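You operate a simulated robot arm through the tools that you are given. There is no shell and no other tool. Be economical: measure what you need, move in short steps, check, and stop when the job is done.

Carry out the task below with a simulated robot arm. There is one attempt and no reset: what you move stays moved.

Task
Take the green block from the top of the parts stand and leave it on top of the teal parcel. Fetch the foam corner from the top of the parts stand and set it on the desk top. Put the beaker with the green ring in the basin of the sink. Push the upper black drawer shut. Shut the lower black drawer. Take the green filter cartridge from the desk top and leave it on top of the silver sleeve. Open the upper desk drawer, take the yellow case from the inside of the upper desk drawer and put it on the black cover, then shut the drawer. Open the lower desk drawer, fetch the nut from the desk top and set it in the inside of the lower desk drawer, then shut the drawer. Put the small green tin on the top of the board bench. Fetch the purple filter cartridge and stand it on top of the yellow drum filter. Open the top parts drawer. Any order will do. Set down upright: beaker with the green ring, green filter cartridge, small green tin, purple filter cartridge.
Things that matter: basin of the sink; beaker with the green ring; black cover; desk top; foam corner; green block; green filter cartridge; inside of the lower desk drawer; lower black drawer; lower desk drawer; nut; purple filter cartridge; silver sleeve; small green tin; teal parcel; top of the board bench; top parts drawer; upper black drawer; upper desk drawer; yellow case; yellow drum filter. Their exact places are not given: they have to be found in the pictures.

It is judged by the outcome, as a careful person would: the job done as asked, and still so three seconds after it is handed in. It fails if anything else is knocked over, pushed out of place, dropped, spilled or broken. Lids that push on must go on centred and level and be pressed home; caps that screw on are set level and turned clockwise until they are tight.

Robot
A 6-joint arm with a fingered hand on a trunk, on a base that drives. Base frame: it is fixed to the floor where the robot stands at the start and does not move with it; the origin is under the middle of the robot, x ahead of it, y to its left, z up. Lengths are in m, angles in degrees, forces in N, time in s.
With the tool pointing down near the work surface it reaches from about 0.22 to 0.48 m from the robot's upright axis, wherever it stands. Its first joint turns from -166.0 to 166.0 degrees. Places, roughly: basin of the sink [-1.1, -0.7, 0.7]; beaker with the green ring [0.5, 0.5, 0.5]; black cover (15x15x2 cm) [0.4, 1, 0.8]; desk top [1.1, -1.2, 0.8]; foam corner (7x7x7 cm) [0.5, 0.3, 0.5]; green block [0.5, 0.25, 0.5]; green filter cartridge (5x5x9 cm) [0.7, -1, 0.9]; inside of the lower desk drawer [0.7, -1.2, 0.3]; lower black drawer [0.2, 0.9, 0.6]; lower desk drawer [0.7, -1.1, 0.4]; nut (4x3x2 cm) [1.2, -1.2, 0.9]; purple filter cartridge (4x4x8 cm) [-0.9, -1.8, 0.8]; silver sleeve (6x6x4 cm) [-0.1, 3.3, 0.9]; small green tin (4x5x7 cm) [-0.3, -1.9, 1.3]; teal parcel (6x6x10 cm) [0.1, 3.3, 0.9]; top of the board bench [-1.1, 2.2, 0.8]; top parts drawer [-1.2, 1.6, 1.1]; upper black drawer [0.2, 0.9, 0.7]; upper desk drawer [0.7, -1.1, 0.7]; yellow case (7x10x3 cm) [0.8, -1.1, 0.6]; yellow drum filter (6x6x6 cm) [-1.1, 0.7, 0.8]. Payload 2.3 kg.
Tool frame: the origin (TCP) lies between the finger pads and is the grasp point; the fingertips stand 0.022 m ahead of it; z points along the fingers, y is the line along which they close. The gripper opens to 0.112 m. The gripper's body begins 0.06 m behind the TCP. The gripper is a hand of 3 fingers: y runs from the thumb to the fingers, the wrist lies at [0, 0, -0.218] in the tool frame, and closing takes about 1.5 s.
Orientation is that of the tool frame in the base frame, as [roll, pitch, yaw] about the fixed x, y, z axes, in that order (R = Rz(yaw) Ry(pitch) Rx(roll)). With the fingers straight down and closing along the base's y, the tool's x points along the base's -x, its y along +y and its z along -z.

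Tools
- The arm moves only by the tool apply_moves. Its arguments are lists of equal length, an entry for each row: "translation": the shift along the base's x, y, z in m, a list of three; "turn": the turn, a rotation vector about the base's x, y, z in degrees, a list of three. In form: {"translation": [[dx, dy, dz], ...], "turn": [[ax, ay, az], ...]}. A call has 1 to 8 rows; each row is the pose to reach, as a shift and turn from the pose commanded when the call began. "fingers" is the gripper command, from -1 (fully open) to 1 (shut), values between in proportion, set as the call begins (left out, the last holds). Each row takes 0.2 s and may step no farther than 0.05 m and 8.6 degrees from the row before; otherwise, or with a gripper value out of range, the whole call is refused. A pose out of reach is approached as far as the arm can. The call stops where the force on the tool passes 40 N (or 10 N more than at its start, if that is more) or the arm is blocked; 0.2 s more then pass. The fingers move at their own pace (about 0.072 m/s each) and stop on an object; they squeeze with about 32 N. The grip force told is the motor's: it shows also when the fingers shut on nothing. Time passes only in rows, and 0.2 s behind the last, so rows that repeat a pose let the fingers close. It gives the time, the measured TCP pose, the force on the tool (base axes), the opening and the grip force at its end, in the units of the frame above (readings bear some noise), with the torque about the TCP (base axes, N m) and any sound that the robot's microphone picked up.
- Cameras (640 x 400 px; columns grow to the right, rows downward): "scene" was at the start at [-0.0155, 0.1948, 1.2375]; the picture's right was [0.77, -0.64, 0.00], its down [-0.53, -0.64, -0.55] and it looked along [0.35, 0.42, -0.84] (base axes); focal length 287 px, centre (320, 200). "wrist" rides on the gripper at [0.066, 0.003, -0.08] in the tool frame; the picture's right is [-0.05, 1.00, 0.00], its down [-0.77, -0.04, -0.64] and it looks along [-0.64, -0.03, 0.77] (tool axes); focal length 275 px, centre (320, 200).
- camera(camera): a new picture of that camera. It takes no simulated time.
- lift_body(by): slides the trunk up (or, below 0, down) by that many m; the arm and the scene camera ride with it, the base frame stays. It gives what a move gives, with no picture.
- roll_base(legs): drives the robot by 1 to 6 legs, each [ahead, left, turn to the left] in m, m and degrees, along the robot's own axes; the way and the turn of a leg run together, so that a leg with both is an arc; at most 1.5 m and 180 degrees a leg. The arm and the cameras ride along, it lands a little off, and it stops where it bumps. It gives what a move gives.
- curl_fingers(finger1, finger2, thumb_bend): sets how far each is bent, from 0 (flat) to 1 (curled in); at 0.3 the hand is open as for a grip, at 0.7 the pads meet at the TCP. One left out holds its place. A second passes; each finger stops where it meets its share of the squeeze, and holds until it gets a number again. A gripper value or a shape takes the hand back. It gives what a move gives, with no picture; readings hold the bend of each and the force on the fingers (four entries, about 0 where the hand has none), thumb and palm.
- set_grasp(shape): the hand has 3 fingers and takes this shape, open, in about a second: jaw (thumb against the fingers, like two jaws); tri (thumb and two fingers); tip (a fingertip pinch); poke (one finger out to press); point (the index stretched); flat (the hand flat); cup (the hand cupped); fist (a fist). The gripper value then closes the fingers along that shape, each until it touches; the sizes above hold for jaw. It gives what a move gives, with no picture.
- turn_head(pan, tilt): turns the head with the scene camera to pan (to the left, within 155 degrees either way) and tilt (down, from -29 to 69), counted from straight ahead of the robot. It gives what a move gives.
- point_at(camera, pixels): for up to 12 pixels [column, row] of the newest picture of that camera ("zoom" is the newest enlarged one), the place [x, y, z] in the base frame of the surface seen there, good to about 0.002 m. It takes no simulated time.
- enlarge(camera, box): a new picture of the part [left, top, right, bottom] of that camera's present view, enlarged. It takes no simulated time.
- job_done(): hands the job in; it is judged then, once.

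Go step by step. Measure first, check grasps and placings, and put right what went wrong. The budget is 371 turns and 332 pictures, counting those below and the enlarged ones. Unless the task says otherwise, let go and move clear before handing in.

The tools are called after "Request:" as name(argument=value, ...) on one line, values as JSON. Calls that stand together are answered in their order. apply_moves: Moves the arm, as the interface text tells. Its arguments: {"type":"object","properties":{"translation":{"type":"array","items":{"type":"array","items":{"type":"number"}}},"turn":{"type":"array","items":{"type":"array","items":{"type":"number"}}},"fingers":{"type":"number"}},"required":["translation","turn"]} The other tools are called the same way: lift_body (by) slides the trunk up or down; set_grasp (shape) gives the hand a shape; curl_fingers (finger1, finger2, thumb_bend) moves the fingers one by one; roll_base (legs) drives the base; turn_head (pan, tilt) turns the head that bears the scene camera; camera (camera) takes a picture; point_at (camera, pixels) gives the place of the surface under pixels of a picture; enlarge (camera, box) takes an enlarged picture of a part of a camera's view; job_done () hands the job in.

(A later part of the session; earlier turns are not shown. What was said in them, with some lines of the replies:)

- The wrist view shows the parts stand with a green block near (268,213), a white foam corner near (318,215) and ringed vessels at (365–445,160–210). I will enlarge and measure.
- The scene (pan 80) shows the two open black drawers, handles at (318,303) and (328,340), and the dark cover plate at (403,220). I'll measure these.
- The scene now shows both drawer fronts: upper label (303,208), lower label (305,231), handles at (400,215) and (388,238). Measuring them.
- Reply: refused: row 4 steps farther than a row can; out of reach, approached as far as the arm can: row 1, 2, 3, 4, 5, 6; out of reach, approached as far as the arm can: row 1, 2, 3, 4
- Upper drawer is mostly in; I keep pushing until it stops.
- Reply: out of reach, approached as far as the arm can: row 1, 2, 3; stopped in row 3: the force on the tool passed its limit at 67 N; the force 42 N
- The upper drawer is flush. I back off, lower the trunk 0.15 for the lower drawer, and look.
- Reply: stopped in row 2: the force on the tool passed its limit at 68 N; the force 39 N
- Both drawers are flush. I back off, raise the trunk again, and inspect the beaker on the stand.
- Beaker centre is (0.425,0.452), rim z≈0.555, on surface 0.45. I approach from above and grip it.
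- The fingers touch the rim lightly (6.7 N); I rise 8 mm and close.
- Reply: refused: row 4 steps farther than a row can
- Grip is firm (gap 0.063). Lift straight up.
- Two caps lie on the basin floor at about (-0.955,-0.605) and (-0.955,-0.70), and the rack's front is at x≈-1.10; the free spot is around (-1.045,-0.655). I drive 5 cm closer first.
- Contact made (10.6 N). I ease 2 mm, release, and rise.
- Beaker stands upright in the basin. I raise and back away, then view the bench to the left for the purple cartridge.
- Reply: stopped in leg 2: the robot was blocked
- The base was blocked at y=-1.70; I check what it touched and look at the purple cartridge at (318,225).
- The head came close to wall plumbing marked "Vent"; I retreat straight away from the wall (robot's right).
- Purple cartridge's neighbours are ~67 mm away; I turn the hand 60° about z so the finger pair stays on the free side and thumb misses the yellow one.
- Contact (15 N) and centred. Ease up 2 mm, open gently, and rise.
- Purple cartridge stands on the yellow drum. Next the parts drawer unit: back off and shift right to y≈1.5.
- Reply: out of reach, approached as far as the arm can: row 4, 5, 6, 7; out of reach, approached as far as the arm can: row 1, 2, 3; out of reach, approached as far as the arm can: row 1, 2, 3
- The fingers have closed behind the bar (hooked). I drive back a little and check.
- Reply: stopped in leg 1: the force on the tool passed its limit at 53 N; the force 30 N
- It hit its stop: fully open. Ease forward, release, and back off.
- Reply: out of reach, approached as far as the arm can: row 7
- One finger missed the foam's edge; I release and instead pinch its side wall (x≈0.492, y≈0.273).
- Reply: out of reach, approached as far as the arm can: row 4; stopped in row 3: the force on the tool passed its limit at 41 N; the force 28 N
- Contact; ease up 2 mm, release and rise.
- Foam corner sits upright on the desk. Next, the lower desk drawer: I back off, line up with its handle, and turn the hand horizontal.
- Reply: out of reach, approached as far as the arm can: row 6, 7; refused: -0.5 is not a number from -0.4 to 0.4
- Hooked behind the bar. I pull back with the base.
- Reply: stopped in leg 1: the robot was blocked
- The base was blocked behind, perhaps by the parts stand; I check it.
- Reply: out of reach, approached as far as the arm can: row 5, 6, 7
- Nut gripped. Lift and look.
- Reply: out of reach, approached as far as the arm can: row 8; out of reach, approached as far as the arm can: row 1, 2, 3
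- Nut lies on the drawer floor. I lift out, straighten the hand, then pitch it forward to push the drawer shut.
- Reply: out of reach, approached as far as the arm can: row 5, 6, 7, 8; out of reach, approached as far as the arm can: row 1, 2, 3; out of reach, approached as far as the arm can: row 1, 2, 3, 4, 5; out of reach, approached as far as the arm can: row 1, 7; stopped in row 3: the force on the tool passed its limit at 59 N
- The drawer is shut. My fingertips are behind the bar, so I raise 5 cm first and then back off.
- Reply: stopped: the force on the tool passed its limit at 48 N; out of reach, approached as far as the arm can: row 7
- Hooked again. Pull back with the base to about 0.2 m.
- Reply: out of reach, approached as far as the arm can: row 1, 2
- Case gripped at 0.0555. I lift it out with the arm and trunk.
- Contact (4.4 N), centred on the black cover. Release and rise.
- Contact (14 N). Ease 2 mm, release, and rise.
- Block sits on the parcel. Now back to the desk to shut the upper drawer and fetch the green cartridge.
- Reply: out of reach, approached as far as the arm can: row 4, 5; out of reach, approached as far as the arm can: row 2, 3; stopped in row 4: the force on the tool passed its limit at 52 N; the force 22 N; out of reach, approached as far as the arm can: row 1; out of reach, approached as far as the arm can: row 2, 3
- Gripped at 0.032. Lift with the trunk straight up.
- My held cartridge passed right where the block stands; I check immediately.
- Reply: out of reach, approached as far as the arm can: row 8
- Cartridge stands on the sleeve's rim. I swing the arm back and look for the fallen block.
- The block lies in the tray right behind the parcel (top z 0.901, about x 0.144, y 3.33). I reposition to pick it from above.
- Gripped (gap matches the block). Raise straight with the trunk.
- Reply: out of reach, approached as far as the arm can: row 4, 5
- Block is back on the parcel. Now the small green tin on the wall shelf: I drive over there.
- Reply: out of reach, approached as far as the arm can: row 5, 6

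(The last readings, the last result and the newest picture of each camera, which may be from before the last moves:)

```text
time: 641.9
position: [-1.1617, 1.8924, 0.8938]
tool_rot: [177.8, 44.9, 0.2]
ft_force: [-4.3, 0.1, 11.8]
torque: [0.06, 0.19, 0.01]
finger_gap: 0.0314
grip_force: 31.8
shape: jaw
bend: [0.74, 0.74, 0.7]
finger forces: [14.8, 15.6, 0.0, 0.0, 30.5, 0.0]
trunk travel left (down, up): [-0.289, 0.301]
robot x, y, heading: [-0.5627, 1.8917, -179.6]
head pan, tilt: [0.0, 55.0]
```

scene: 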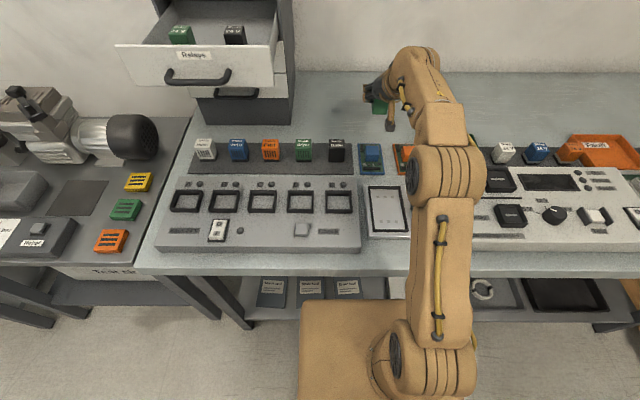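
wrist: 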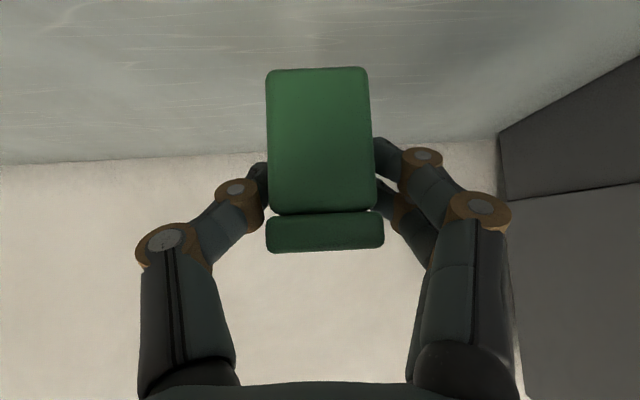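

Contact (11.8 N). Ease 1.5 mm and open; then withdraw back along the tool direction.

Request:
apply_moves(translation=[[0, 0, 0.0015], [0, 0, 0.0015]], turn=[[0, 0, 0], [0, 0, 0]])

Request:
apply_moves(translation=[[0, 0, 0], [0, 0, 0], [0, 0, 0]], turn=[[0, 0, 0], [0, 0, 0], [0, 0, 0]], fingers=-0.05)

Request:
apply_moves(translation=[[0.015, 0, 0.015], [0.035, 0, 0.035], [0.06, 0, 0.07], [0.06, 0, 0.11], [0.06, 0, 0.15]], turn=[[0, 0, 0], [0, 0, 0], [0, 0, 0], [0, 0, 0], [0, 0, 0]])

Request:
camera(camera="wrist")

Request:
camera(camera="scene")

```text
time: 642.5
position: [-1.1614, 1.8925, 0.8943]
tool_rot: [177.8, 44.6, 0.3]
ft_force: [-0.9, -0.6, 9.7]
torque: [0.07, 0.1, 0.02]
finger_gap: 0.0318
grip_force: 32.1
shape: jaw
bend: [0.74, 0.74, 0.7]
finger forces: [15.0, 15.7, 0.0, 0.1, 30.6, 0.0]
trunk travel left (down, up): [-0.289, 0.301]
robot x, y, heading: [-0.5641, 1.8916, -179.5]
head pan, tilt: [0.0, 55.0]
```

```text
time: 643.3
position: [-1.1624, 1.8933, 0.8917]
tool_rot: [177.9, 44.5, 0.2]
ft_force: [-0.1, 0.1, -0.5]
torque: [-0.02, -0.01, -0.01]
finger_gap: 0.0582
grip_force: 0.0
shape: jaw
bend: [0.72, 0.72, 0.7]
finger forces: [0.0, 0.0, 0.1, 0.0, 0.0, 0.0]
trunk travel left (down, up): [-0.289, 0.301]
robot x, y, heading: [-0.5641, 1.8885, -179.3]
head pan, tilt: [0.0, 55.0]
```

```text
time: 644.5
position: [-1.1033, 1.8873, 1.0422]
tool_rot: [178.5, 44.4, 0.4]
ft_force: [-0.3, -0.3, -0.1]
torque: [-0.02, 0.03, 0.0]
finger_gap: 0.0583
grip_force: 0.1
shape: jaw
bend: [0.72, 0.72, 0.7]
finger forces: [0.0, 0.1, 0.0, 0.1, 0.0, 0.1]
trunk travel left (down, up): [-0.289, 0.301]
robot x, y, heading: [-0.5672, 1.8894, -179.7]
head pan, tilt: [0.0, 55.0]
```

```text
75 pictures are left
```

wrist: 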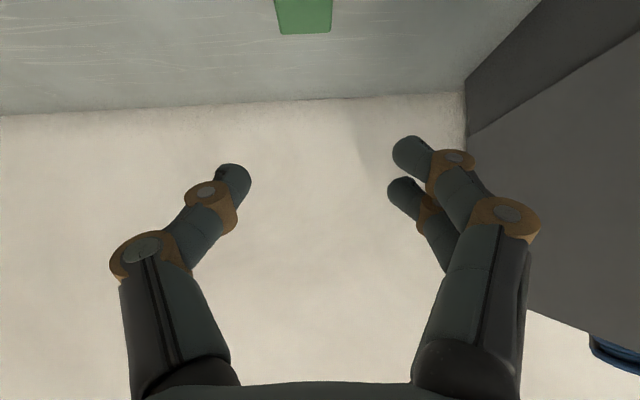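

```text
74 pictures are left
```

scene: 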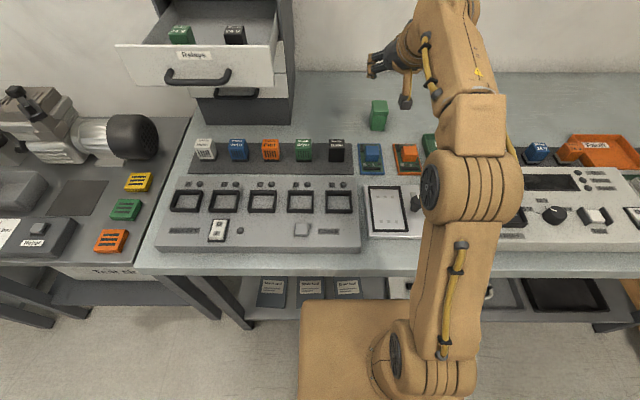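

Tin stands upright on the bench. I raise, back off and re-check the far bench.

Request:
lift_body(by=0.28)

Request:
roll_base(legs=[[-0.4, 0, 0]])

Request:
turn_head(pan=-100, tilt=30)

Request:
camera(camera="scene")

```text
time: 647.3
position: [-1.1047, 1.8883, 1.3238]
tool_rot: [178.5, 44.6, 0.3]
ft_force: [-0.2, -0.1, 0.0]
torque: [0.03, 0.01, 0.01]
finger_gap: 0.0585
grip_force: 0.0
shape: jaw
bend: [0.72, 0.72, 0.7]
finger forces: [0.0, 0.0, 0.0, 0.0, 0.0, 0.1]
trunk travel left (down, up): [-0.569, 0.021]
robot x, y, heading: [-0.5661, 1.8883, -179.4]
head pan, tilt: [0.0, 55.0]
```

```text
time: 649.8
position: [-0.6993, 1.8932, 1.3229]
tool_rot: [178.5, 44.6, -0.1]
ft_force: [-0.4, 0.6, 0.9]
torque: [0.0, 0.03, -0.02]
finger_gap: 0.0584
grip_force: 0.1
shape: jaw
bend: [0.72, 0.72, 0.7]
finger forces: [0.1, 0.0, 0.0, 0.0, 0.0, 0.0]
trunk travel left (down, up): [-0.569, 0.021]
robot x, y, heading: [-0.1662, 1.8921, 179.9]
head pan, tilt: [0.0, 55.0]
```

```text
time: 651.6
position: [-0.7009, 1.8927, 1.3231]
tool_rot: [178.6, 44.5, -0.1]
ft_force: [-0.7, 0.1, -1.2]
torque: [-0.01, 0.01, 0.06]
finger_gap: 0.0581
grip_force: 0.0
shape: jaw
bend: [0.72, 0.72, 0.7]
finger forces: [0.0, 0.0, 0.0, 0.0, 0.1, 0.0]
trunk travel left (down, up): [-0.569, 0.021]
robot x, y, heading: [-0.1645, 1.8913, 179.9]
head pan, tilt: [-100.0, 30.0]
```

```text
73 pictures are left
```

scene: 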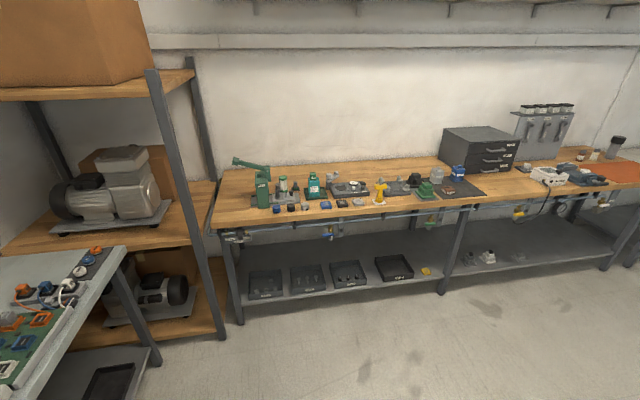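

Request:
enlarge(camera="scene", box=[225, 145, 345, 220])

Request:
turn_head(pan=55, tilt=30)

Request:
camera(camera="scene")

Request:
turn_head(pan=140, tilt=35)

Request:
camera(camera="scene")

```text
5.33 times, centred on (285, 182) of scene
```

zoom: 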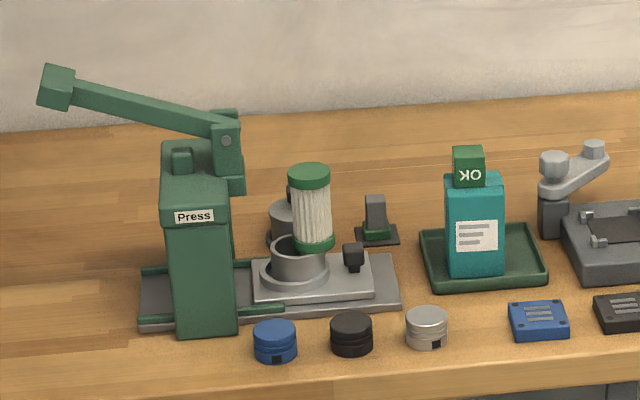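

```text
time: 654.0
position: [-0.7002, 1.8937, 1.3236]
tool_rot: [178.5, 44.7, -0.1]
ft_force: [0.7, -0.2, -0.2]
torque: [0.0, -0.02, 0.0]
finger_gap: 0.0583
grip_force: 0.1
shape: jaw
bend: [0.72, 0.72, 0.7]
finger forces: [0.0, 0.0, 0.0, 0.1, 0.0, 0.1]
trunk travel left (down, up): [-0.569, 0.021]
robot x, y, heading: [-0.1635, 1.8912, 179.8]
head pan, tilt: [55.0, 30.0]
```

```text
71 pictures are left
```

scene: 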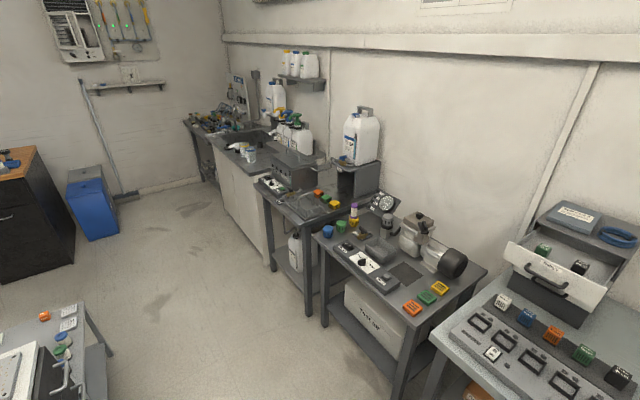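

```text
time: 655.6
position: [-0.7004, 1.8923, 1.3243]
tool_rot: [178.5, 44.6, -0.2]
ft_force: [0.7, 0.5, -0.1]
torque: [0.0, 0.03, -0.02]
finger_gap: 0.0583
grip_force: 0.0
shape: jaw
bend: [0.72, 0.72, 0.7]
finger forces: [0.1, 0.0, 0.0, 0.0, 0.0, 0.0]
trunk travel left (down, up): [-0.569, 0.021]
robot x, y, heading: [-0.1615, 1.8879, 180.2]
head pan, tilt: [140.0, 35.0]
```

```text
70 pictures are left
```

scene: 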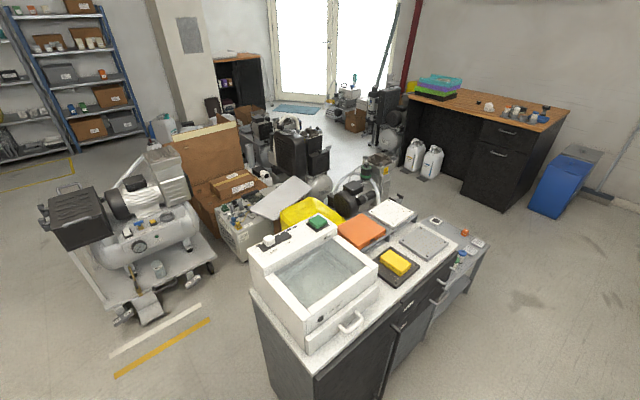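

Everything checks out in the last views: the cartridge is upright on the sleeve, the block is on the parcel, the case is on the black cover, the foam is on the desk, the black and desk drawers are shut, the parts drawer is open, and the tin and purple cartridge stand. The hand is empty and clear, so I hand in.

Request:
job_done()

```text
The job is handed in.
```

I finished all eleven jobs and handed in, but two results are not quite clean: the green block was knocked off once, and the green cartridge stands off-centre.

- **Green block:** after I first set it on the teal parcel, I knocked it into the tray behind while carrying the green cartridge past. I picked it up and put it back on the parcel. The parcel may be turned a few degrees from where it stood.
- **Green filter cartridge:** it is narrower than the silver sleeve's bore, so it would drop inside if centred. I stood it upright on the rim, about 1.8 cm off-centre. It was still upright when I last looked. The sleeve and the press plate under it shifted by a few millimetres.

The other nine jobs are done:

- **Foam corner:** it is on the desk top.
- **Beaker with the green ring:** it stands upright on the floor of the sink basin.
- **Black drawers:** the upper and lower drawers are both shut.
- **Yellow case:** it is on the black cover, and the upper desk drawer is shut.
- **Nut:** it is inside the lower desk drawer, which is shut.
- **Small green tin:** it stands upright at the back of the board bench.
- **Purple filter cartridge:** it stands upright on the yellow drum filter.
- **Top parts drawer:** it is fully open.

While driving, the base bumped something near the wall shelf and again behind it by the parts stand; I saw nothing moved or damaged either time.
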